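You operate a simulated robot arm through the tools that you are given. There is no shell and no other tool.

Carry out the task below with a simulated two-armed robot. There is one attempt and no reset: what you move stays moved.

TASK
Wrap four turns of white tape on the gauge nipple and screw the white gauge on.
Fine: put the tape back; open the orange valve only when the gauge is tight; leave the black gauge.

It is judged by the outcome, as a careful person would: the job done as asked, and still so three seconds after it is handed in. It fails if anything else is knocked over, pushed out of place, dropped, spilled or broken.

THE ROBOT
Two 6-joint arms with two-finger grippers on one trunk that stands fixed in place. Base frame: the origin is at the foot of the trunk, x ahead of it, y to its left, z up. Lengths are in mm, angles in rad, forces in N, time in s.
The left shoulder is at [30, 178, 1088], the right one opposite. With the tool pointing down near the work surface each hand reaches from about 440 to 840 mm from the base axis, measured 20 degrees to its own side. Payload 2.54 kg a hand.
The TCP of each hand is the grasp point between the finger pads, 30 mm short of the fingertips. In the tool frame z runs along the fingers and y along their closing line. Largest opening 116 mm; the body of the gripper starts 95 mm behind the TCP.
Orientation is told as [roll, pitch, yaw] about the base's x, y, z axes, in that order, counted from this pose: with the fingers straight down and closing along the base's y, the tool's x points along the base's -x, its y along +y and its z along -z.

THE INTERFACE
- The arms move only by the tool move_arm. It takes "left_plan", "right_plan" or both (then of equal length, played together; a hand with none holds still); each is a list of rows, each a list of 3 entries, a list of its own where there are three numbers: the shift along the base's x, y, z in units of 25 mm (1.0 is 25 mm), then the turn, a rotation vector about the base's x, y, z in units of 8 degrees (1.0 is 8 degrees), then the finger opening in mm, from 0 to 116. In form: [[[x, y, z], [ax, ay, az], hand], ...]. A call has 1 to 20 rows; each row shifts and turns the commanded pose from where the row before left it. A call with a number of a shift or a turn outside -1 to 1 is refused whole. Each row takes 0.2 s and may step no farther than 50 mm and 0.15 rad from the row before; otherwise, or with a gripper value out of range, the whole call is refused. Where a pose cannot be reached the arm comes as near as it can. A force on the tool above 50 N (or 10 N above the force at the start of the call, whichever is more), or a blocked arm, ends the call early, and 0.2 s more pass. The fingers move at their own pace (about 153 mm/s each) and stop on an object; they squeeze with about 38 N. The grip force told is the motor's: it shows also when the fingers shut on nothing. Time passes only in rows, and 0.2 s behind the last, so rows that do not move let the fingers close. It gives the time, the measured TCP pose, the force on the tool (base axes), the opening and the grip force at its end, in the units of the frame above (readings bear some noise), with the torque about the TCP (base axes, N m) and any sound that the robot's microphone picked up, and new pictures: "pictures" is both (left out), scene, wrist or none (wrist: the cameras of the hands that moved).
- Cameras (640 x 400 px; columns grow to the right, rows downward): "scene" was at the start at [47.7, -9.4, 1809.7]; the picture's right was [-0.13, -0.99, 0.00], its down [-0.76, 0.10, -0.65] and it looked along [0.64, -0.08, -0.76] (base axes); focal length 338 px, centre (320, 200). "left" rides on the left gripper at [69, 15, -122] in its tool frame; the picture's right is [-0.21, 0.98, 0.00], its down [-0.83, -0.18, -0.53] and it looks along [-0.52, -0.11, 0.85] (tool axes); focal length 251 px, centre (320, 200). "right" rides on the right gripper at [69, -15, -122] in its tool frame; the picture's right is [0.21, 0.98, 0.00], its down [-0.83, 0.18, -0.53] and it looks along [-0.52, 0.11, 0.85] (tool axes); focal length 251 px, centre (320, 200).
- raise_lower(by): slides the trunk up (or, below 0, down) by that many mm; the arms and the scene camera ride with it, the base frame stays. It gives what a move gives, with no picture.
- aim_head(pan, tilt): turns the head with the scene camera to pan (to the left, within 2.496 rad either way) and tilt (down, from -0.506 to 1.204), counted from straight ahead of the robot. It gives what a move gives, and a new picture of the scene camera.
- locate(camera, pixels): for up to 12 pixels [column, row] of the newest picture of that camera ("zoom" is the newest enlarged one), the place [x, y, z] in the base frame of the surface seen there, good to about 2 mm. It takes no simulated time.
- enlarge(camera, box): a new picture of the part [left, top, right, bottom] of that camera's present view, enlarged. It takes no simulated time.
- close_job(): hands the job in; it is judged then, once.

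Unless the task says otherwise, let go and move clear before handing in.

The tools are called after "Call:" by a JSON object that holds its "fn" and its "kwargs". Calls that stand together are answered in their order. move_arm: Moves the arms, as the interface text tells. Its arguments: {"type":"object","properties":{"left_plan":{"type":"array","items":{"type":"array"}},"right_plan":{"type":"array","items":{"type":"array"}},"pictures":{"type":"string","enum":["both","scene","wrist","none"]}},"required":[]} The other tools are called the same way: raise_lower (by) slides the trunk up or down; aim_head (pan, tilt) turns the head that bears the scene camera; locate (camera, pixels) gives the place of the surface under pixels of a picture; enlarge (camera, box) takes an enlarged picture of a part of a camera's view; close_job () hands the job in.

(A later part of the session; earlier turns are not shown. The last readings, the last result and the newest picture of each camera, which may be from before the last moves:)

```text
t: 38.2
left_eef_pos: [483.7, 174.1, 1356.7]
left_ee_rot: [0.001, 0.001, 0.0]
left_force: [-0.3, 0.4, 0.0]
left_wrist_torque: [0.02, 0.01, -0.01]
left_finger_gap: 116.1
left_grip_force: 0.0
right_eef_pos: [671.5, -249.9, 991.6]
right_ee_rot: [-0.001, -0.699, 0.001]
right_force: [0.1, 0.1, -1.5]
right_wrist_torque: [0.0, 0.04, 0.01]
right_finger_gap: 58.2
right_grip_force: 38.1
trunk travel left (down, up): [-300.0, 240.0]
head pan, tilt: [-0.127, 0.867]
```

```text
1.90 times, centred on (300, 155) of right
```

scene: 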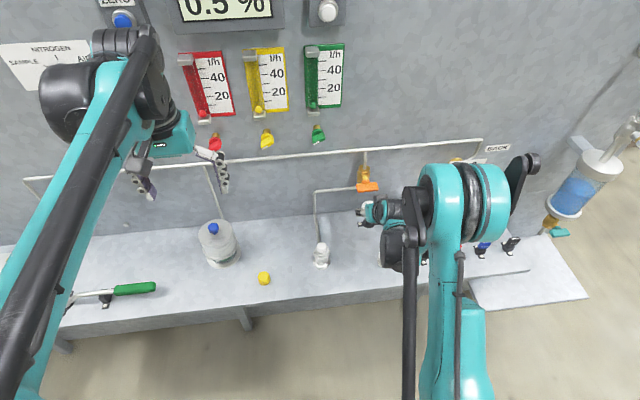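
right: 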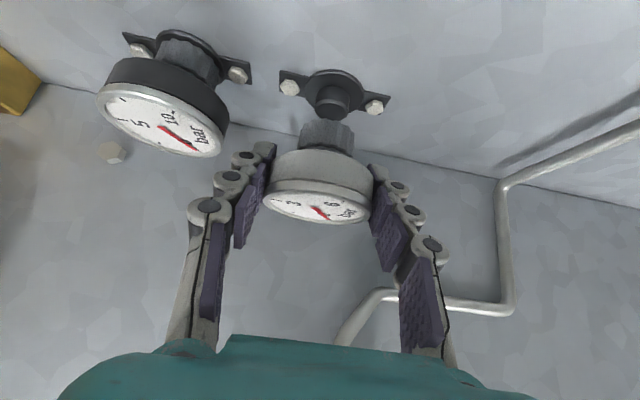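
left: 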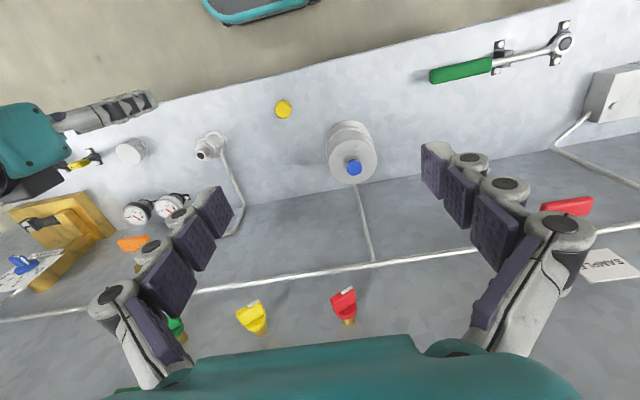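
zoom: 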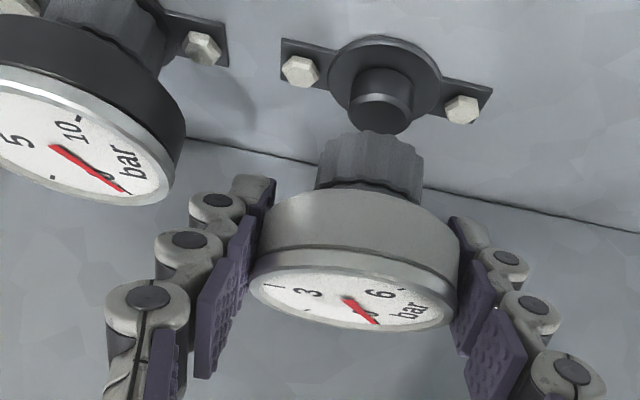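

The gauge is free of its peg and held level, and the peg and clip stay put. I'll retreat toward myself and up, away from the valve, then carry the gauge over to the nipple.

Call:
{"fn": "move_arm", "kwargs": {"right_plan": [[[-0.8, 0.2, 0.5], [0, 0, 0], 50], [[-0.8, 0.5, 0.7], [0, 0, 0], 50], [[-0.8, 0.8, 0.7], [0, 0, 0], 50], [[-0.8, 1.0, 0.7], [0, 0, 0], 50], [[-0.6, 1.0, 0.7], [0, 0, 0], 50], [[-0.5, 1.0, 0.4], [0, 0, 0], 50], [[-0.4, 1.0, 0.03], [0, 0, 0], 50], [[-0.18, 1.0, 0], [0, 0, 0], 50]], "pictures": "both"}}

Call:
{"fn": "enlarge", "kwargs": {"camera": "right", "box": [220, 40, 420, 240]}}

Call:
{"fn": "enlarge", "kwargs": {"camera": "left", "box": [130, 80, 270, 220]}}

Call:
{"fn": "enlarge", "kwargs": {"camera": "scene", "box": [280, 200, 380, 280]}}

```text
t: 40.0
left_eef_pos: [483.1, 175.1, 1356.4]
left_ee_rot: [0.0, 0.0, 0.0]
left_force: [0.1, 0.6, -0.3]
left_wrist_torque: [-0.01, 0.0, 0.01]
left_finger_gap: 115.9
left_grip_force: 0.0
right_eef_pos: [550.6, -85.4, 1084.1]
right_ee_rot: [0.0, -0.698, -0.003]
right_force: [0.6, -0.5, -2.0]
right_wrist_torque: [-0.03, 0.02, -0.01]
right_finger_gap: 57.9
right_grip_force: 37.6
trunk travel left (down, up): [-300.0, 240.0]
head pan, tilt: [-0.127, 0.867]
```

scene: 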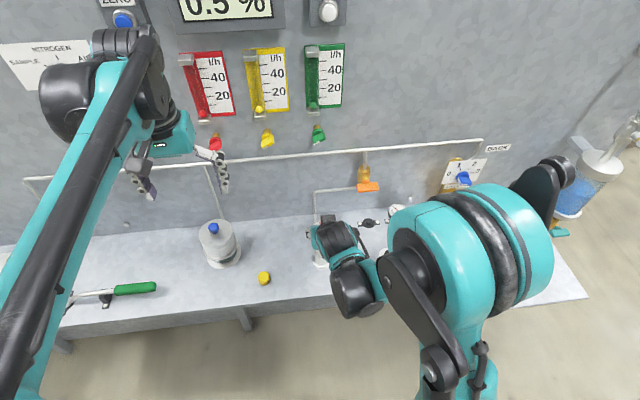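
right: 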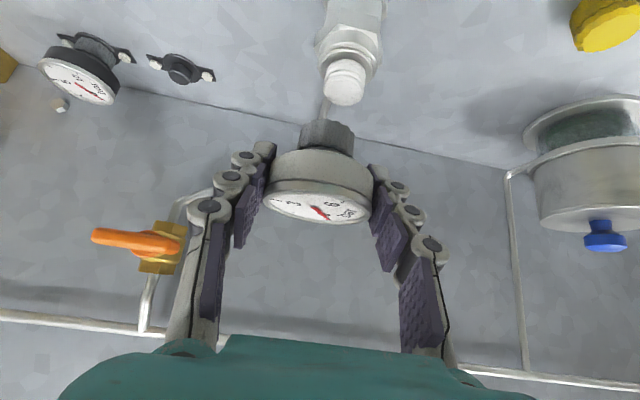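

```text
2.00 times, centred on (320, 140) of right
```

zoom: 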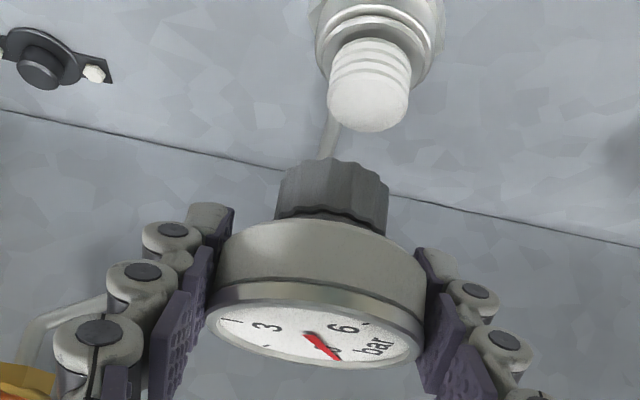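

```text
2.86 times, centred on (200, 150) of left
```

zoom: 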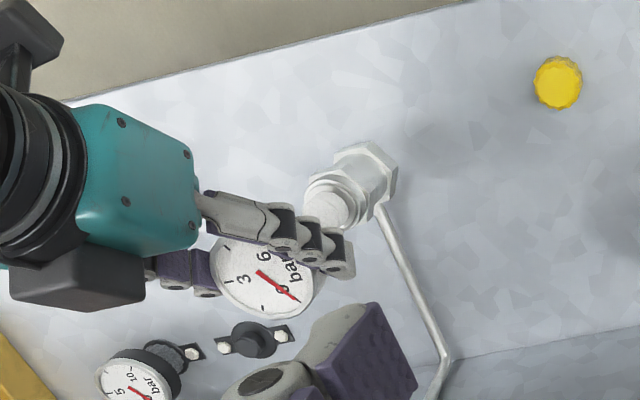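

```text
5.00 times, centred on (330, 240) of scene
```

zoom: 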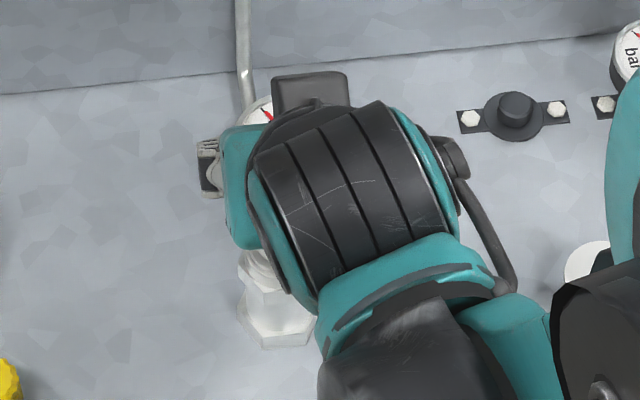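

The gauge hangs level near the nipple. I'll measure the gauge's case and stem, the nipple and the empty peg to align them precisely.

Call:
{"fn": "locate", "kwargs": {"camera": "right", "pixels": [[302, 130], [352, 135], [327, 125], [327, 140], [272, 178], [371, 184], [320, 170], [269, 196], [369, 204], [318, 220], [344, 95], [180, 68]]}}

Call:
{"fn": "locate", "kwargs": {"camera": "scene", "pixels": [[369, 222], [366, 222], [372, 222], [369, 219], [320, 253]]}}

Call:
{"fn": "locate", "kwargs": {"camera": "left", "pixels": [[222, 177], [206, 175], [236, 178], [218, 166], [224, 188], [202, 151]]}}

```text
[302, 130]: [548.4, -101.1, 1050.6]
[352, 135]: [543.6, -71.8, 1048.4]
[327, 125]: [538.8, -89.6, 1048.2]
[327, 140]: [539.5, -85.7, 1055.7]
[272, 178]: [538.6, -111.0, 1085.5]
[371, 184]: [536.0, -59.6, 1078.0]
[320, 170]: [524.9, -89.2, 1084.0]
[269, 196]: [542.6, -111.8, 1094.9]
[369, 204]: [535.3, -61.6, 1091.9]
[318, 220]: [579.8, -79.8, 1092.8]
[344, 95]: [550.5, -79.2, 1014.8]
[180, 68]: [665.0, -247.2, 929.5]
```

```text
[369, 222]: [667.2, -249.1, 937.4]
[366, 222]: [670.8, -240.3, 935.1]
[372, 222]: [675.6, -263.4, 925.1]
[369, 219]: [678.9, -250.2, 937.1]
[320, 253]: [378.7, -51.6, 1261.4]
```

```text
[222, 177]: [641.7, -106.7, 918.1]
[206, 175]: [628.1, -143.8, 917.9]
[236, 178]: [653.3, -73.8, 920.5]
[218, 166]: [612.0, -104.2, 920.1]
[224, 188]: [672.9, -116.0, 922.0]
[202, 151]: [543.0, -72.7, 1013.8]
```

I picked the wrong pixels for the dial in the left view, since it's actually at about (180,178). I'll remeasure from there to pin down the gauge's centre relative to the hand.

Call:
{"fn": "locate", "kwargs": {"camera": "left", "pixels": [[180, 178], [165, 180], [172, 167], [176, 189], [190, 187], [185, 189], [168, 186], [168, 172]]}}

Call:
{"fn": "locate", "kwargs": {"camera": "right", "pixels": [[300, 125], [354, 128], [310, 121], [345, 124], [327, 118], [327, 122], [337, 90], [330, 90], [358, 90], [345, 100], [344, 80], [318, 208]]}}

Call:
{"fn": "enlarge", "kwargs": {"camera": "right", "box": [280, 50, 380, 160]}}

```text
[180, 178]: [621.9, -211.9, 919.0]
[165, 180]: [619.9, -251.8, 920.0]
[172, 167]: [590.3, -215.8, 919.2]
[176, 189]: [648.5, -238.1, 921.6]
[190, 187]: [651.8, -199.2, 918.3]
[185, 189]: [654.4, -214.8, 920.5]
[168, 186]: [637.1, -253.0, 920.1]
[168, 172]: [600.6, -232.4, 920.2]
```

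```text
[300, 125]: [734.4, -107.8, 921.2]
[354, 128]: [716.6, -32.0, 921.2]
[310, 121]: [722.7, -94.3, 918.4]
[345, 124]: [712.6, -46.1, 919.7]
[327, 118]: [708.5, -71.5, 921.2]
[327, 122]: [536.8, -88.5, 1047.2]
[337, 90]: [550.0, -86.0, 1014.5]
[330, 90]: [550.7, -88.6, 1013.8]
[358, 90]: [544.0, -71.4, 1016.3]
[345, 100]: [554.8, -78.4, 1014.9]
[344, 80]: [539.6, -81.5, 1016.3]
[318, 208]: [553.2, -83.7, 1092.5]
```

```text
3.64 times, centred on (330, 105) of right
```

zoom: 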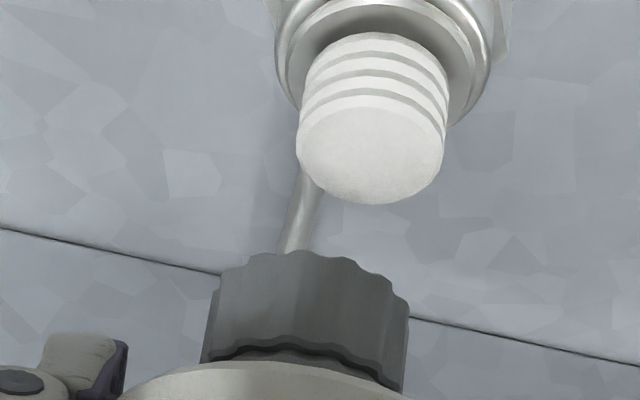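

The left view wasn't refreshed, so I'll take a new enlarged left picture and locate on that.

Call:
{"fn": "enlarge", "kwargs": {"camera": "left", "box": [150, 110, 250, 210]}}

```text
4.00 times, centred on (200, 160) of left
```

zoom: 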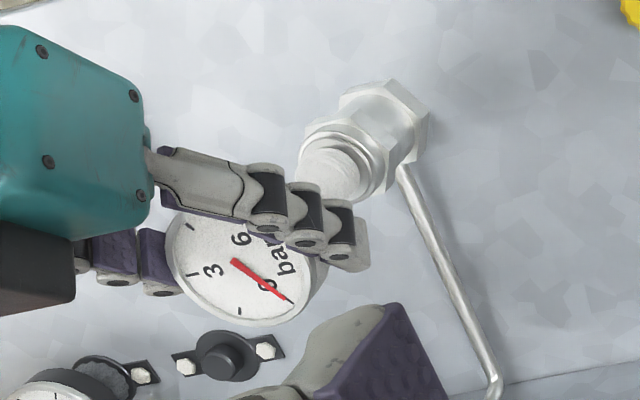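

Call:
{"fn": "locate", "kwargs": {"camera": "zoom", "pixels": [[240, 262], [180, 245], [195, 295], [250, 318], [225, 313], [300, 295], [185, 222], [290, 307], [205, 210], [328, 180], [228, 355]]}}

```text
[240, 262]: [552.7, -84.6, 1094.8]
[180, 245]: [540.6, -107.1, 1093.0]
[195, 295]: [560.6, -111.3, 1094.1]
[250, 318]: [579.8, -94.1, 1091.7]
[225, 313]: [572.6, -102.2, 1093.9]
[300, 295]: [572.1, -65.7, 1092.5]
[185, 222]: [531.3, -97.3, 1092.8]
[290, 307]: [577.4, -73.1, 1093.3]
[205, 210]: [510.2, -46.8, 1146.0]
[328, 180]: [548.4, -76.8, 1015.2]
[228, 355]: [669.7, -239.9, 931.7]
```

The dial's rim fits a circle centred at (554.2,-85.7), level within a degree, and the nipple is at (549.5,-79.7). I'll shift by (−4.7, +6.0) mm and recheck.

Call:
{"fn": "move_arm", "kwargs": {"right_plan": [[[-0.188, 0.24, -0.3], [0, 0, 0], 50], [[0, 0, 0], [0, 0, 0], 50]], "pictures": "both"}}

Call:
{"fn": "enlarge", "kwargs": {"camera": "right", "box": [280, 50, 380, 160]}}

Call:
{"fn": "enlarge", "kwargs": {"camera": "left", "box": [150, 110, 250, 210]}}

```text
t: 40.6
left_eef_pos: [481.8, 174.4, 1356.2]
left_ee_rot: [0.0, -0.001, -0.001]
left_force: [0.2, -0.3, 0.4]
left_wrist_torque: [0.02, -0.03, 0.02]
left_finger_gap: 116.0
left_grip_force: 0.1
right_eef_pos: [546.3, -81.1, 1075.4]
right_ee_rot: [0.001, -0.698, 0.0]
right_force: [-0.7, 0.6, -1.5]
right_wrist_torque: [-0.01, 0.01, 0.02]
right_finger_gap: 57.8
right_grip_force: 37.9
trunk travel left (down, up): [-300.0, 240.0]
head pan, tilt: [-0.127, 0.867]
```

scene: 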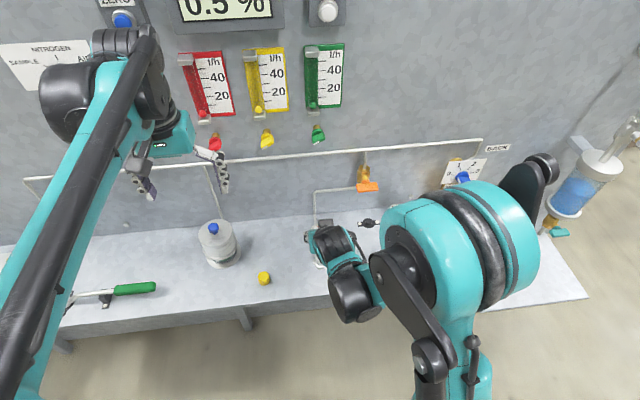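
right: 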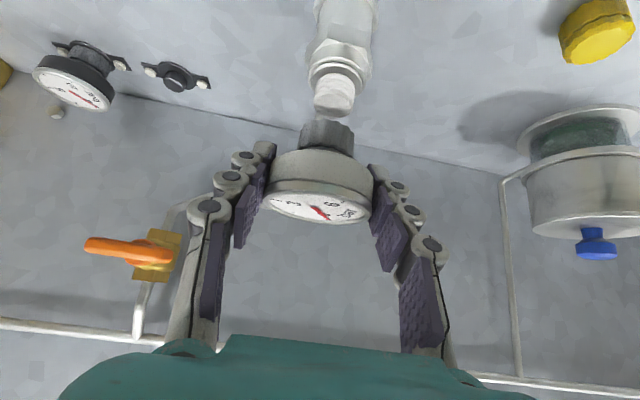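

```text
3.64 times, centred on (330, 105) of right
```

zoom: 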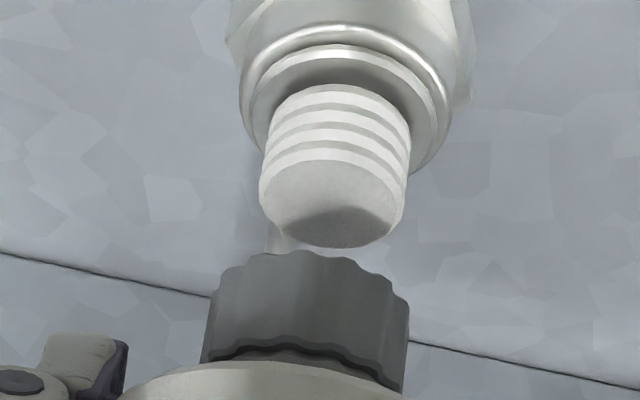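

```text
4.00 times, centred on (200, 160) of left
```

zoom: 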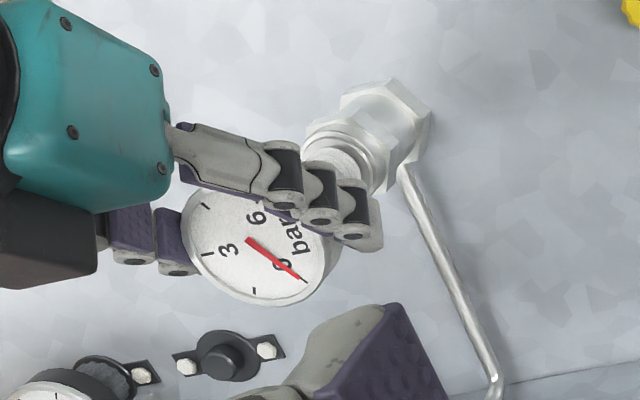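

The wrap shows exactly four bands. I'll remeasure the dial centre from the fresh left zoom.

Call:
{"fn": "locate", "kwargs": {"camera": "zoom", "pixels": [[255, 245], [190, 225], [208, 272], [240, 295], [270, 300], [300, 290], [318, 275], [200, 205], [330, 178]]}}

Call:
{"fn": "locate", "kwargs": {"camera": "right", "pixels": [[269, 200], [369, 206], [319, 165], [301, 135], [353, 138], [327, 128], [318, 218], [315, 90], [352, 90], [333, 108], [333, 96], [318, 208]]}}

```text
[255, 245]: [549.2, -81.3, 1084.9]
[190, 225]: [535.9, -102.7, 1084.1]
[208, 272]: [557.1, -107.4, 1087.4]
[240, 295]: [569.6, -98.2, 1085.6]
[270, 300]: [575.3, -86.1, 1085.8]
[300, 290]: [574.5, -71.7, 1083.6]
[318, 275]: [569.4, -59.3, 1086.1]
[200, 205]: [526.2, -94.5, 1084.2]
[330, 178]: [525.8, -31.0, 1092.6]
```

```text
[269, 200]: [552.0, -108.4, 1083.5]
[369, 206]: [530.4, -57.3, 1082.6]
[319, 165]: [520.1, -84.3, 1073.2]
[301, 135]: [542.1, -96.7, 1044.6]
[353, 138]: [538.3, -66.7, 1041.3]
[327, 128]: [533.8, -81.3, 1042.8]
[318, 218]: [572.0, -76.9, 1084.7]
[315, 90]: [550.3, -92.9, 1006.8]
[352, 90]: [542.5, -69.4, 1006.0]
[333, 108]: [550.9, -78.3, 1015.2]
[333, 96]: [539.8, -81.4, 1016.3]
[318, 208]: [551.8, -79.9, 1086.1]
```

The gauge is within about 1 mm of the nipple's axis. I'll nudge it (+0.5, +0.7) mm and lower until just above the tape.

Call:
{"fn": "move_arm", "kwargs": {"right_plan": [[[0.02, 0.03, -0.3], [0, 0, 0], 50], [[0, 0, -0.3], [0, 0, 0], 50], [[0, 0, -0.16], [0, 0, 0], 50], [[0, 0, 0], [0, 0, 0], 50]], "pictures": "both"}}

Call:
{"fn": "enlarge", "kwargs": {"camera": "right", "box": [280, 80, 380, 190]}}

Call:
{"fn": "enlarge", "kwargs": {"camera": "left", "box": [150, 110, 250, 210]}}

```text
t: 41.6
left_eef_pos: [483.9, 173.7, 1356.5]
left_ee_rot: [-0.001, 0.0, 0.0]
left_force: [0.1, 0.2, 0.0]
left_wrist_torque: [0.0, 0.03, -0.01]
left_finger_gap: 115.9
left_grip_force: 0.1
right_eef_pos: [546.0, -80.1, 1056.6]
right_ee_rot: [0.001, -0.698, -0.001]
right_force: [0.1, -0.1, -1.8]
right_wrist_torque: [0.04, 0.0, 0.0]
right_finger_gap: 57.8
right_grip_force: 37.7
trunk travel left (down, up): [-300.0, 240.0]
head pan, tilt: [-0.127, 0.867]
```

scene: 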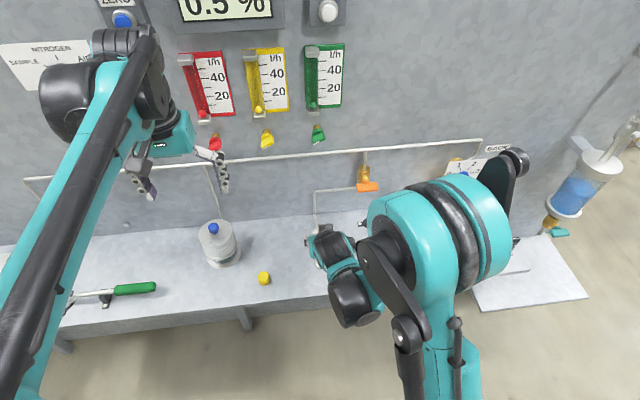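
right: 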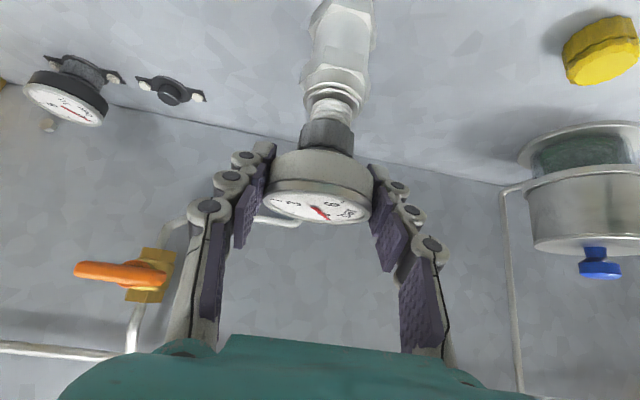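

```text
3.64 times, centred on (330, 135) of right
```

zoom: 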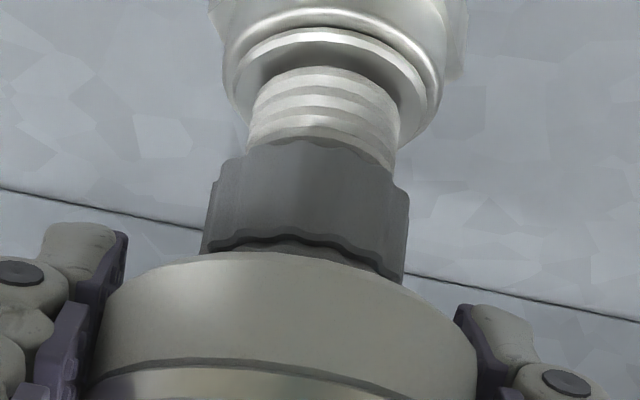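

```text
4.00 times, centred on (200, 160) of left
```

zoom: 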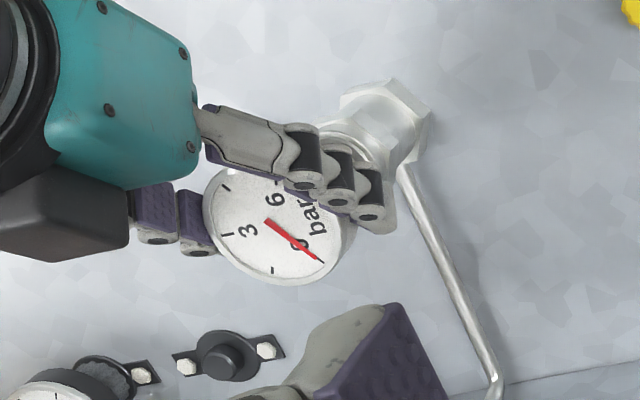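

The stem is directly over the tape, about 4 mm above. I'll lower in small steps, watching for contact.

Call:
{"fn": "move_arm", "kwargs": {"right_plan": [[[0, 0, -0.08], [0, 0, 0], 50], [[0, 0, -0.08], [0, 0, 0], 50], [[0, 0, 0], [0, 0, 0], 50]], "pictures": "none"}}

```text
t: 42.4
left_eef_pos: [483.9, 174.4, 1356.3]
left_ee_rot: [0.0, 0.001, 0.0]
left_force: [-0.5, 0.2, 0.2]
left_wrist_torque: [0.0, 0.01, -0.04]
left_finger_gap: 116.1
left_grip_force: 0.1
right_eef_pos: [545.1, -81.3, 1051.6]
right_ee_rot: [0.0, -0.699, 0.002]
right_force: [0.1, -0.6, -0.7]
right_wrist_torque: [0.0, -0.02, 0.01]
right_finger_gap: 58.1
right_grip_force: 37.6
trunk travel left (down, up): [-300.0, 240.0]
head pan, tilt: [-0.127, 0.867]
```

There's no contact yet, with Fz at −0.7 N. I'll continue down in small steps.

Call:
{"fn": "move_arm", "kwargs": {"right_plan": [[[0, 0, -0.06], [0, 0, 0], 50], [[0, 0, -0.06], [0, 0, 0], 50], [[0, 0, 0], [0, 0, 0], 50]], "pictures": "wrist"}}

Call:
{"fn": "enlarge", "kwargs": {"camera": "right", "box": [280, 80, 380, 190]}}

```text
t: 43.2
left_eef_pos: [483.1, 174.8, 1356.7]
left_ee_rot: [0.002, 0.0, 0.002]
left_force: [1.1, -0.2, -1.0]
left_wrist_torque: [-0.01, -0.03, -0.02]
left_finger_gap: 115.7
left_grip_force: 0.0
right_eef_pos: [545.6, -82.7, 1048.3]
right_ee_rot: [0.0, -0.699, 0.0]
right_force: [0.1, 0.5, -1.5]
right_wrist_torque: [0.04, 0.02, -0.01]
right_finger_gap: 57.9
right_grip_force: 38.1
trunk travel left (down, up): [-300.0, 240.0]
head pan, tilt: [-0.127, 0.867]
```

right: 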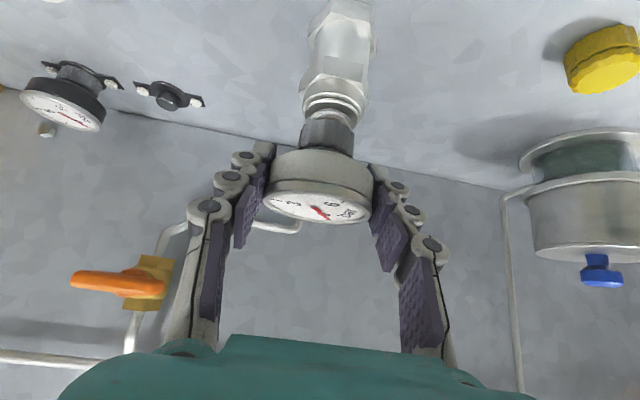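

```text
3.64 times, centred on (330, 135) of right
```

zoom: 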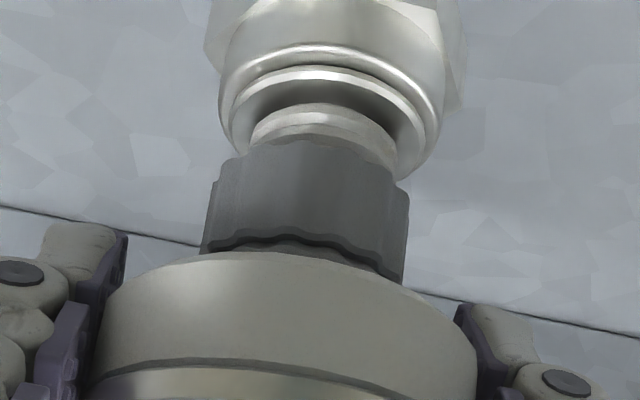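

The stem is now passing over the upper bands with no force. I'll continue gently to find the thread start.

Call:
{"fn": "move_arm", "kwargs": {"right_plan": [[[0, 0, -0.06], [0, 0, 0], 50], [[0, 0, -0.06], [0, 0, 0], 50], [[0, 0, 0], [0, 0, 0], 50]], "pictures": "wrist"}}

Call:
{"fn": "enlarge", "kwargs": {"camera": "right", "box": [280, 80, 380, 190]}}

```text
t: 44.0
left_eef_pos: [482.1, 174.9, 1356.4]
left_ee_rot: [-0.001, 0.0, -0.001]
left_force: [0.2, -0.1, 0.1]
left_wrist_torque: [0.0, 0.0, -0.02]
left_finger_gap: 115.9
left_grip_force: 0.2
right_eef_pos: [544.0, -80.2, 1046.6]
right_ee_rot: [0.0, -0.698, 0.0]
right_force: [3.6, -0.3, 0.5]
right_wrist_torque: [0.0, -0.15, -0.02]
right_finger_gap: 57.8
right_grip_force: 37.8
trunk travel left (down, up): [-300.0, 240.0]
head pan, tilt: [-0.127, 0.867]
```

right: 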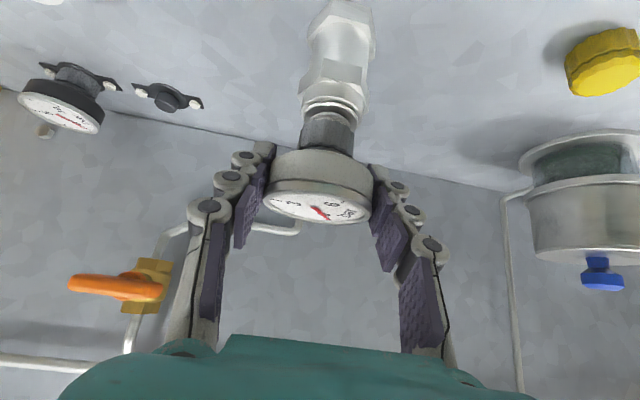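

```text
3.64 times, centred on (330, 135) of right
```

zoom: 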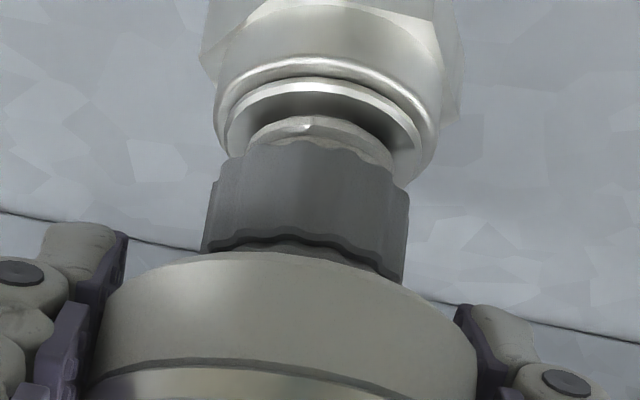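

Light contact has begun, with Fx +3.6 N and a small moment, so the gauge sits slightly too near me. I'll shift it about 1 mm forward and press down slightly.

Call:
{"fn": "move_arm", "kwargs": {"right_plan": [[[0.04, 0, 0], [0, 0, 0], 50], [[0, 0, -0.04], [0, 0, 0], 50], [[0, 0, 0], [0, 0, 0], 50]], "pictures": "none"}}

```text
t: 44.8
left_eef_pos: [482.5, 173.7, 1356.1]
left_ee_rot: [-0.001, -0.001, 0.001]
left_force: [-1.1, 0.0, -0.6]
left_wrist_torque: [-0.04, -0.02, 0.02]
left_finger_gap: 115.9
left_grip_force: 0.0
right_eef_pos: [546.7, -80.2, 1045.8]
right_ee_rot: [0.0, -0.699, 0.0]
right_force: [0.1, -0.3, -1.7]
right_wrist_torque: [0.01, -0.02, 0.02]
right_finger_gap: 57.9
right_grip_force: 37.7
trunk travel left (down, up): [-300.0, 240.0]
head pan, tilt: [-0.127, 0.867]
```

Contact is relieved, so the gauge is sliding on coaxially. I'll lower a bit more.

Call:
{"fn": "move_arm", "kwargs": {"right_plan": [[[0, 0, -0.06], [0, 0, 0], 50], [[0, 0, -0.06], [0, 0, 0], 50], [[0, 0, 0], [0, 0, 0], 50]], "pictures": "wrist"}}

Call:
{"fn": "enlarge", "kwargs": {"camera": "right", "box": [280, 80, 380, 190]}}

```text
t: 45.6
left_eef_pos: [483.7, 174.8, 1356.3]
left_ee_rot: [0.0, 0.0, 0.0]
left_force: [-0.1, -0.5, -0.5]
left_wrist_torque: [0.03, -0.02, 0.01]
left_finger_gap: 116.0
left_grip_force: 0.0
right_eef_pos: [546.0, -80.3, 1042.6]
right_ee_rot: [0.0, -0.7, 0.001]
right_force: [-0.1, 0.8, -1.1]
right_wrist_torque: [0.02, -0.03, -0.03]
right_finger_gap: 57.9
right_grip_force: 38.1
trunk travel left (down, up): [-300.0, 240.0]
head pan, tilt: [-0.127, 0.867]
```

right: 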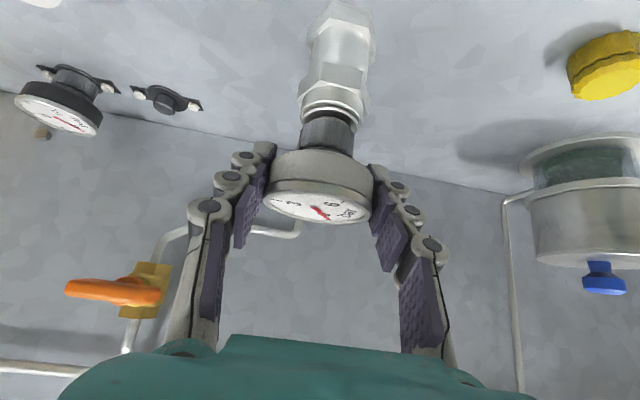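

```text
3.64 times, centred on (330, 135) of right
```

zoom: 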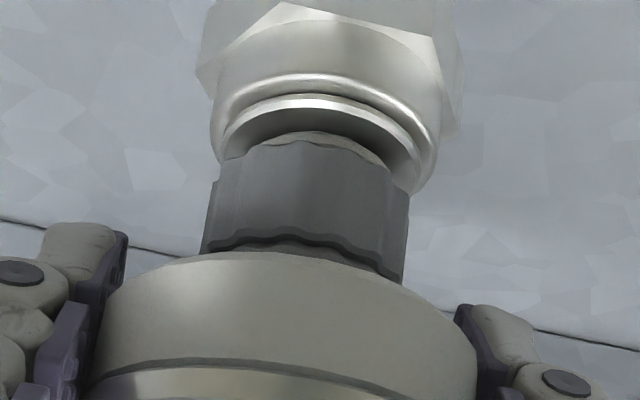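

The stem bottom is at about z 1005 with still no vertical force. I'll keep lowering in small steps.

Call:
{"fn": "move_arm", "kwargs": {"right_plan": [[[0, 0, -0.05], [0, 0, 0], 50], [[0, 0, -0.05], [0, 0, 0], 50], [[0, 0, 0], [0, 0, 0], 50]], "pictures": "none"}}

```text
t: 46.4
left_eef_pos: [485.1, 175.0, 1356.1]
left_ee_rot: [0.0, 0.001, 0.0]
left_force: [0.4, 0.6, 0.3]
left_wrist_torque: [0.01, 0.01, -0.02]
left_finger_gap: 115.9
left_grip_force: 0.1
right_eef_pos: [546.7, -79.6, 1039.9]
right_ee_rot: [0.0, -0.696, 0.001]
right_force: [4.4, 3.3, -4.5]
right_wrist_torque: [-0.01, -0.36, 0.0]
right_finger_gap: 57.5
right_grip_force: 37.3
trunk travel left (down, up): [-300.0, 240.0]
head pan, tilt: [-0.127, 0.867]
```

The forces changed to (4.4, 3.3, −4.5) N, as though the thread has caught and is pulling slightly forward, left and down. I'll take a picture to check.

Call:
{"fn": "move_arm", "kwargs": {"right_plan": [[[0.02, 0.02, -0.01], [0, 0, 0], 50], [[0, 0, 0], [0, 0, 0], 50]], "pictures": "both"}}

Call:
{"fn": "enlarge", "kwargs": {"camera": "right", "box": [280, 80, 380, 190]}}

Call:
{"fn": "enlarge", "kwargs": {"camera": "left", "box": [150, 110, 250, 210]}}

```text
t: 47.0
left_eef_pos: [483.4, 175.9, 1356.3]
left_ee_rot: [0.0, 0.0, 0.0]
left_force: [0.1, 0.3, 0.7]
left_wrist_torque: [0.01, 0.01, 0.01]
left_finger_gap: 116.1
left_grip_force: 0.0
right_eef_pos: [546.8, -79.1, 1040.9]
right_ee_rot: [0.001, -0.695, 0.0]
right_force: [1.9, 3.5, -3.2]
right_wrist_torque: [0.05, -0.12, 0.04]
right_finger_gap: 57.7
right_grip_force: 38.5
trunk travel left (down, up): [-300.0, 240.0]
head pan, tilt: [-0.127, 0.867]
```

scene: 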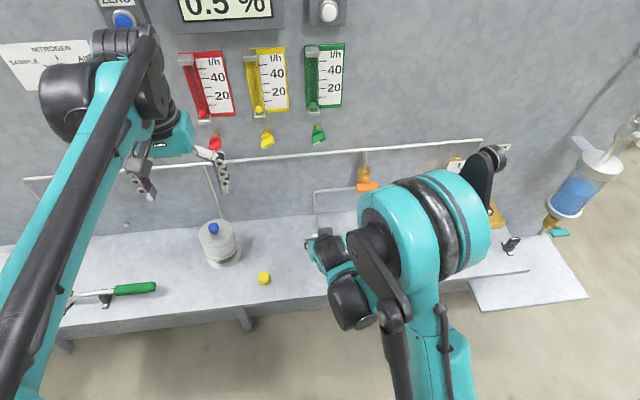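
right: 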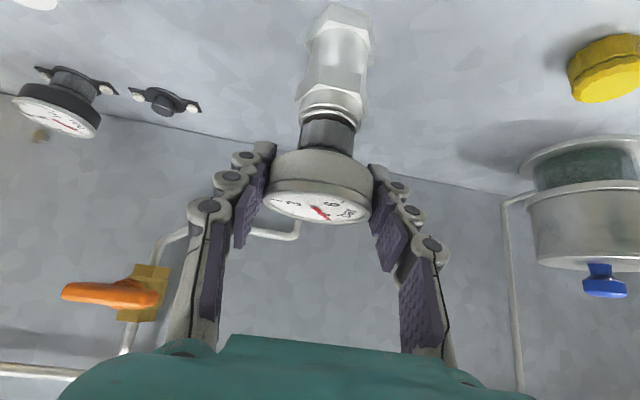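

```text
3.64 times, centred on (330, 135) of right
```

zoom: 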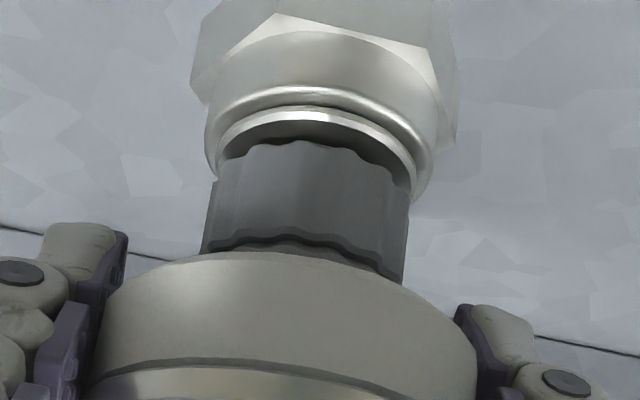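

```text
4.00 times, centred on (200, 160) of left
```

zoom: 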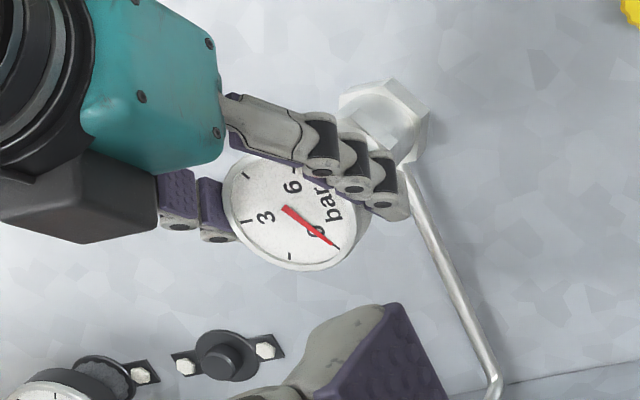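

The stem now covers most of the taped thread and sits just above the shoulder. I'll try a small clockwise twist of 24° about the gauge axis to start the thread and watch the forces.

Call:
{"fn": "move_arm", "kwargs": {"right_plan": [[[0.001, 0.02, 0], [0, 0, -1], 50], [[0.004, 0.019, 0], [0, 0, -1], 50], [[0.007, 0.018, 0], [0, 0, -1], 50], [[0, 0, 0], [0, 0, 0], 50]], "pictures": "both"}}

Call:
{"fn": "enlarge", "kwargs": {"camera": "right", "box": [280, 80, 380, 190]}}

Call:
{"fn": "enlarge", "kwargs": {"camera": "left", "box": [150, 110, 250, 210]}}

```text
t: 48.0
left_eef_pos: [482.7, 173.6, 1357.1]
left_ee_rot: [0.001, 0.001, -0.001]
left_force: [-0.7, -0.2, 0.1]
left_wrist_torque: [0.02, 0.01, 0.02]
left_finger_gap: 116.1
left_grip_force: 0.1
right_eef_pos: [546.9, -79.0, 1039.9]
right_ee_rot: [0.001, -0.698, -0.421]
right_force: [0.3, 0.7, -0.6]
right_wrist_torque: [-0.02, 0.02, 0.02]
right_finger_gap: 58.0
right_grip_force: 37.0
trunk travel left (down, up): [-300.0, 240.0]
head pan, tilt: [-0.127, 0.867]
```

scene: 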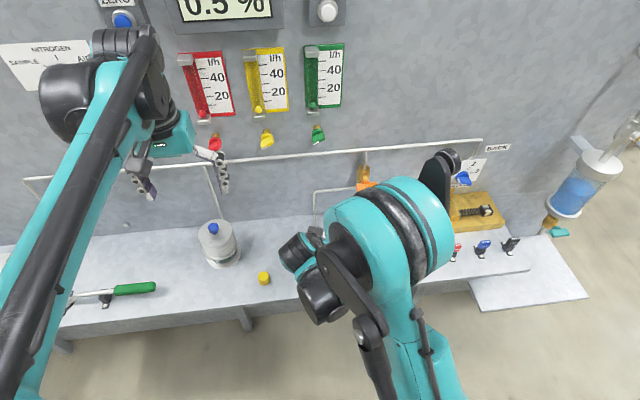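
right: 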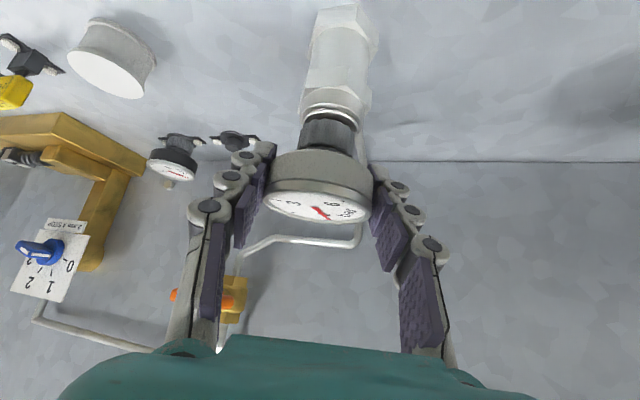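

```text
3.64 times, centred on (330, 135) of right
```

zoom: 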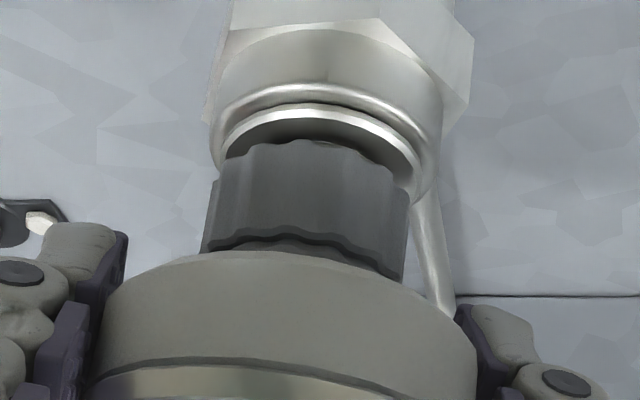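

```text
4.00 times, centred on (200, 160) of left
```

zoom: 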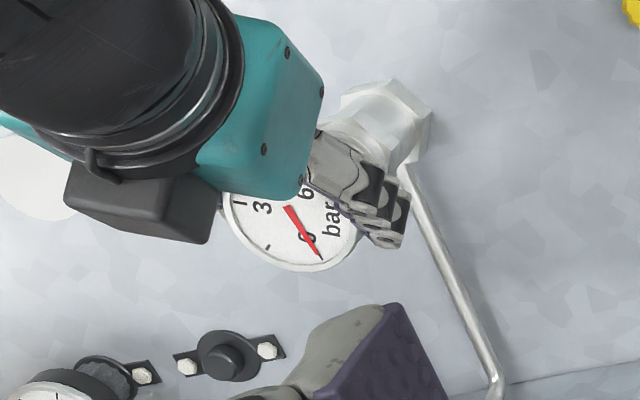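

The gauge turned with the hand and the forces are near zero, so I can't yet tell if the thread has caught. I'll press down 2 mm to feel for resistance.

Call:
{"fn": "move_arm", "kwargs": {"right_plan": [[[0, 0, -0.04], [0, 0, 0], 50], [[0, 0, -0.04], [0, 0, 0], 50], [[0, 0, 0], [0, 0, 0], 50]], "pictures": "wrist"}}

Call:
{"fn": "enlarge", "kwargs": {"camera": "right", "box": [280, 80, 380, 190]}}

```text
t: 48.8
left_eef_pos: [481.3, 175.0, 1357.2]
left_ee_rot: [0.0, -0.002, 0.002]
left_force: [-0.1, 0.5, 0.0]
left_wrist_torque: [0.01, -0.02, 0.01]
left_finger_gap: 115.9
left_grip_force: 0.0
right_eef_pos: [547.4, -78.8, 1039.4]
right_ee_rot: [0.001, -0.702, -0.417]
right_force: [6.7, 0.7, 25.8]
right_wrist_torque: [0.02, -0.09, 0.04]
right_finger_gap: 58.2
right_grip_force: 38.3
trunk travel left (down, up): [-300.0, 240.0]
head pan, tilt: [-0.127, 0.867]
```

right: 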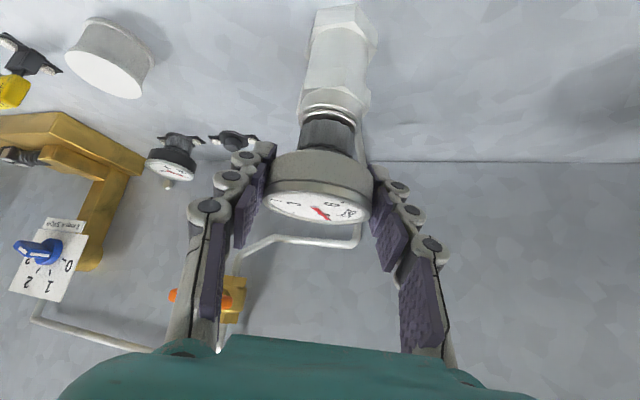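

```text
3.64 times, centred on (330, 135) of right
```

zoom: 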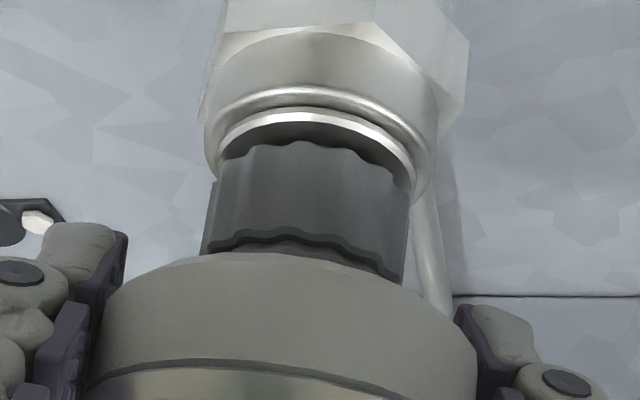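

Pressing down now meets a firm stop of +25.8 N at z≈1039.4, so the gauge is seated on the thread start. I'll relieve the pressure, twist another 16° with light contact, and see whether it advances.

Call:
{"fn": "move_arm", "kwargs": {"right_plan": [[[0, 0, 0.05], [0, 0, 0], 50], [[0.009, 0.017, 0], [0, 0, -1], 50], [[0.012, 0.016, 0], [0, 0, -1], 50], [[0, 0, 0], [0, 0, 0], 50]], "pictures": "wrist"}}

Call:
{"fn": "enlarge", "kwargs": {"camera": "right", "box": [280, 80, 380, 190]}}

```text
t: 49.8
left_eef_pos: [484.8, 174.6, 1355.8]
left_ee_rot: [0.002, 0.0, 0.0]
left_force: [0.9, 0.2, 0.6]
left_wrist_torque: [0.02, -0.01, -0.03]
left_finger_gap: 116.0
left_grip_force: 0.1
right_eef_pos: [547.2, -77.7, 1039.9]
right_ee_rot: [0.0, -0.699, -0.699]
right_force: [8.7, -1.1, 5.0]
right_wrist_torque: [-0.38, -0.59, 0.02]
right_finger_gap: 57.7
right_grip_force: 38.5
trunk travel left (down, up): [-300.0, 240.0]
head pan, tilt: [-0.127, 0.867]
```

right: 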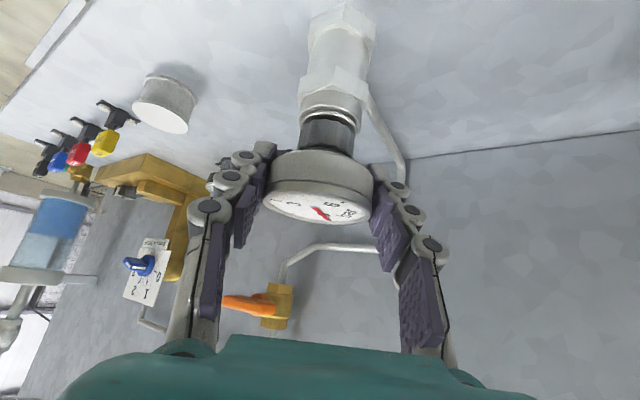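

```text
3.64 times, centred on (330, 135) of right
```

zoom: 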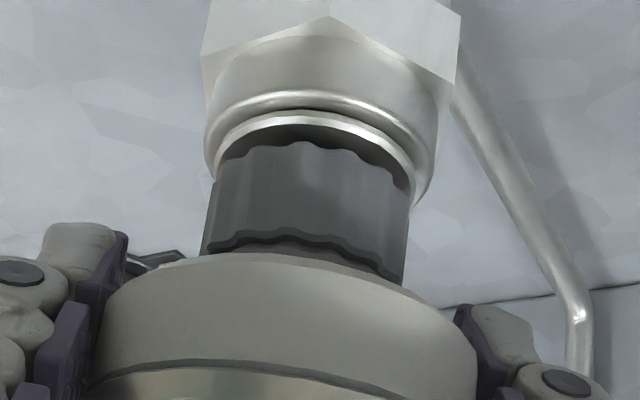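

There's little twist resistance, but some side load from the tilted, slightly off-axis grip. I'll relieve it, release the gauge on the nipple and check that it stands on its own, so I can regrip squarely from above.

Call:
{"fn": "move_arm", "kwargs": {"right_plan": [[[0.04, 0, 0.01], [0, 0, 0], 50], [[0, 0, 0], [0, 0, 0], 50]], "pictures": "none"}}

```text
t: 50.4
left_eef_pos: [483.9, 174.8, 1355.5]
left_ee_rot: [0.0, -0.001, -0.001]
left_force: [0.1, 0.4, -0.4]
left_wrist_torque: [-0.01, 0.06, 0.01]
left_finger_gap: 116.3
left_grip_force: 0.0
right_eef_pos: [548.5, -78.1, 1038.4]
right_ee_rot: [-0.003, -0.695, -0.698]
right_force: [-2.2, 0.8, -8.2]
right_wrist_torque: [-0.36, -0.37, -0.03]
right_finger_gap: 57.8
right_grip_force: 37.9
trunk travel left (down, up): [-300.0, 240.0]
head pan, tilt: [-0.127, 0.867]
```

The thread now pulls back when I ease upward (Fz −8 N), so it has engaged. I'll release the gauge and look.

Call:
{"fn": "move_arm", "kwargs": {"right_plan": [[[0, 0, -0.02], [0, 0, 0], 57], [[0, 0, 0], [0, 0, 0], 62], [[0, 0, 0], [0, 0, 0], 76], [[0, 0, 0], [0, 0, 0], 76]], "pictures": "both"}}

Call:
{"fn": "enlarge", "kwargs": {"camera": "right", "box": [230, 70, 430, 270]}}

Call:
{"fn": "enlarge", "kwargs": {"camera": "left", "box": [150, 110, 250, 210]}}

```text
t: 51.4
left_eef_pos: [483.2, 174.5, 1356.6]
left_ee_rot: [0.0, 0.0, -0.001]
left_force: [0.8, 0.4, 0.8]
left_wrist_torque: [0.01, 0.0, -0.01]
left_finger_gap: 115.9
left_grip_force: 0.0
right_eef_pos: [548.2, -78.5, 1040.4]
right_ee_rot: [-0.001, -0.699, -0.698]
right_force: [0.4, 0.4, -0.4]
right_wrist_torque: [0.01, -0.01, -0.05]
right_finger_gap: 76.0
right_grip_force: 0.1
trunk travel left (down, up): [-300.0, 240.0]
head pan, tilt: [-0.127, 0.867]
```

scene: 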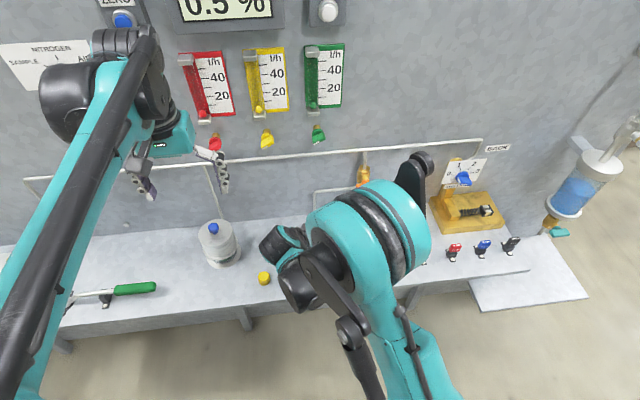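
right: 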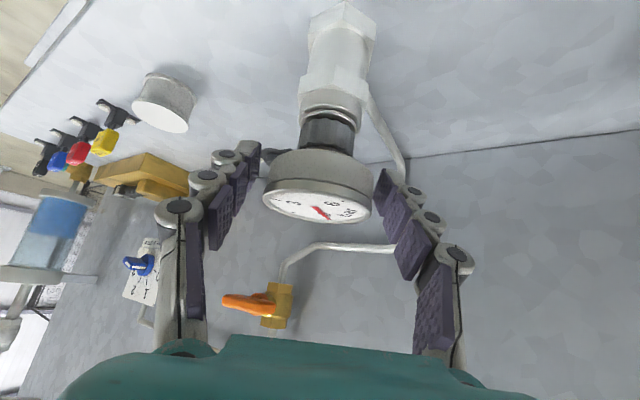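

```text
2.00 times, centred on (330, 170) of right
```

zoom: 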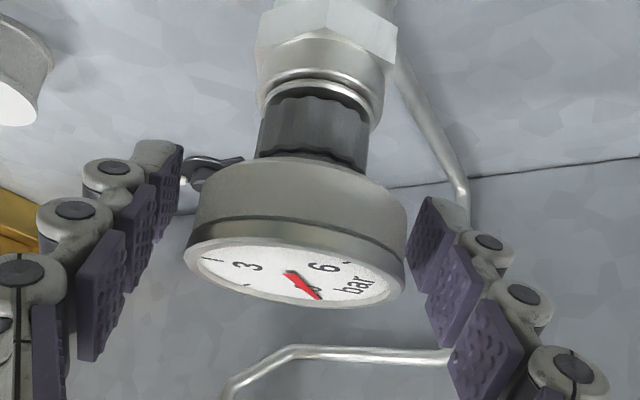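

```text
4.00 times, centred on (200, 160) of left
```

zoom: 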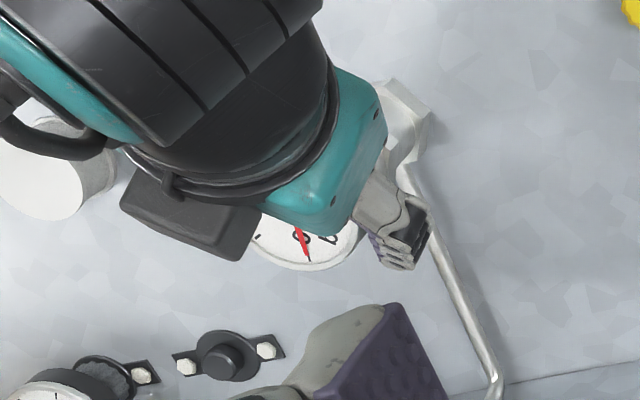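

The gauge stays put on its own, upright on the nipple. I'll withdraw along the finger axis, straighten the right hand to vertical above the gauge, and shift the left hand further left for clearance.

Call:
{"fn": "move_arm", "kwargs": {"right_plan": [[[-0.39, 0.33, 0.61], [0, 0, 0], 76], [[-0.39, 0.33, 0.61], [0, 0, 0], 76], [[-0.39, 0.33, 0.61], [0, 0, 0], 76], [[-0.39, 0.33, 0.61], [0, 0, 0], 76], [[0, 0, 0.24], [0, 0, 1], 76], [[0, 0, 0.24], [0, 0, 1], 76], [[0, 0, 0.24], [0, 0, 1], 76], [[0, 0, 0.24], [0, 0, 1], 76], [[0, 0, 0.24], [0, 0, 1], 76], [[0.33, -0.27, 0], [0, 1, 0], 76], [[0.33, -0.27, 0], [0, 1, 0], 76], [[0.33, -0.27, 0], [0, 1, 0], 76], [[0.33, -0.27, 0], [0, 1, 0], 76], [[0.33, -0.27, 0], [0, 1, 0], 76]], "left_plan": [[[0, 0.4, 0], [0, 0, 0], 116], [[0, 0.4, 0], [0, 0, 0], 116], [[0, 0.4, 0], [0, 0, 0], 116], [[0, 0.4, 0], [0, 0, 0], 116], [[0, 0.4, 0], [0, 0, 0], 116], [[0, 0.4, 0], [0, 0, 0], 116], [[0, 0, 0], [0, 0, 0], 116], [[0, 0, 0], [0, 0, 0], 116], [[0, 0, 0], [0, 0, 0], 116], [[0, 0, 0], [0, 0, 0], 116], [[0, 0, 0], [0, 0, 0], 116], [[0, 0, 0], [0, 0, 0], 116], [[0, 0, 0], [0, 0, 0], 116], [[0, 0, 0], [0, 0, 0], 116]], "pictures": "both"}}

```text
t: 54.4
left_eef_pos: [486.0, 235.6, 1356.8]
left_ee_rot: [-0.001, 0.001, -0.001]
left_force: [0.1, -0.2, 0.8]
left_wrist_torque: [0.01, 0.02, 0.0]
left_finger_gap: 115.8
left_grip_force: 0.0
right_eef_pos: [550.5, -79.4, 1130.0]
right_ee_rot: [0.001, 0.003, 0.001]
right_force: [0.7, -0.4, -0.4]
right_wrist_torque: [-0.03, 0.03, 0.04]
right_finger_gap: 75.7
right_grip_force: 0.1
trunk travel left (down, up): [-300.0, 240.0]
head pan, tilt: [-0.127, 0.867]
```

scene: 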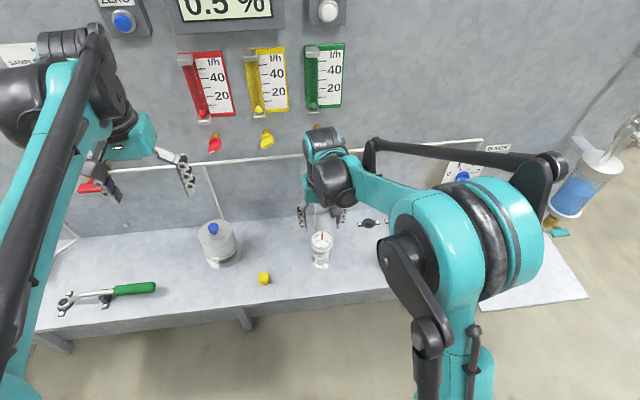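
right: 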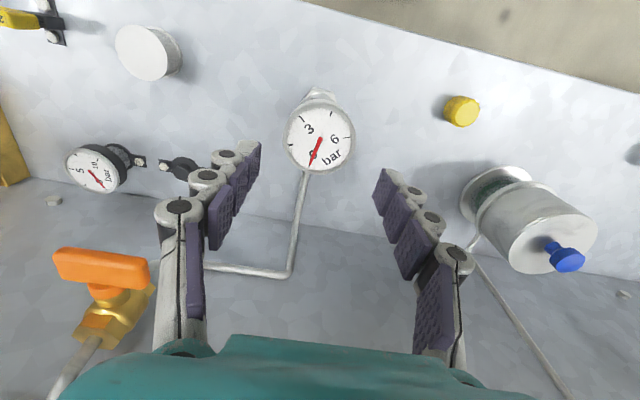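
left: 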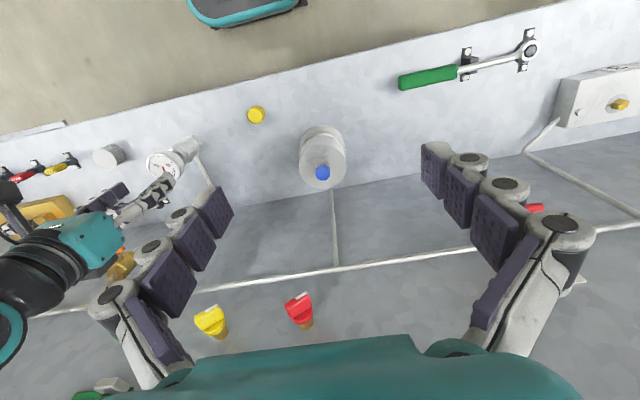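

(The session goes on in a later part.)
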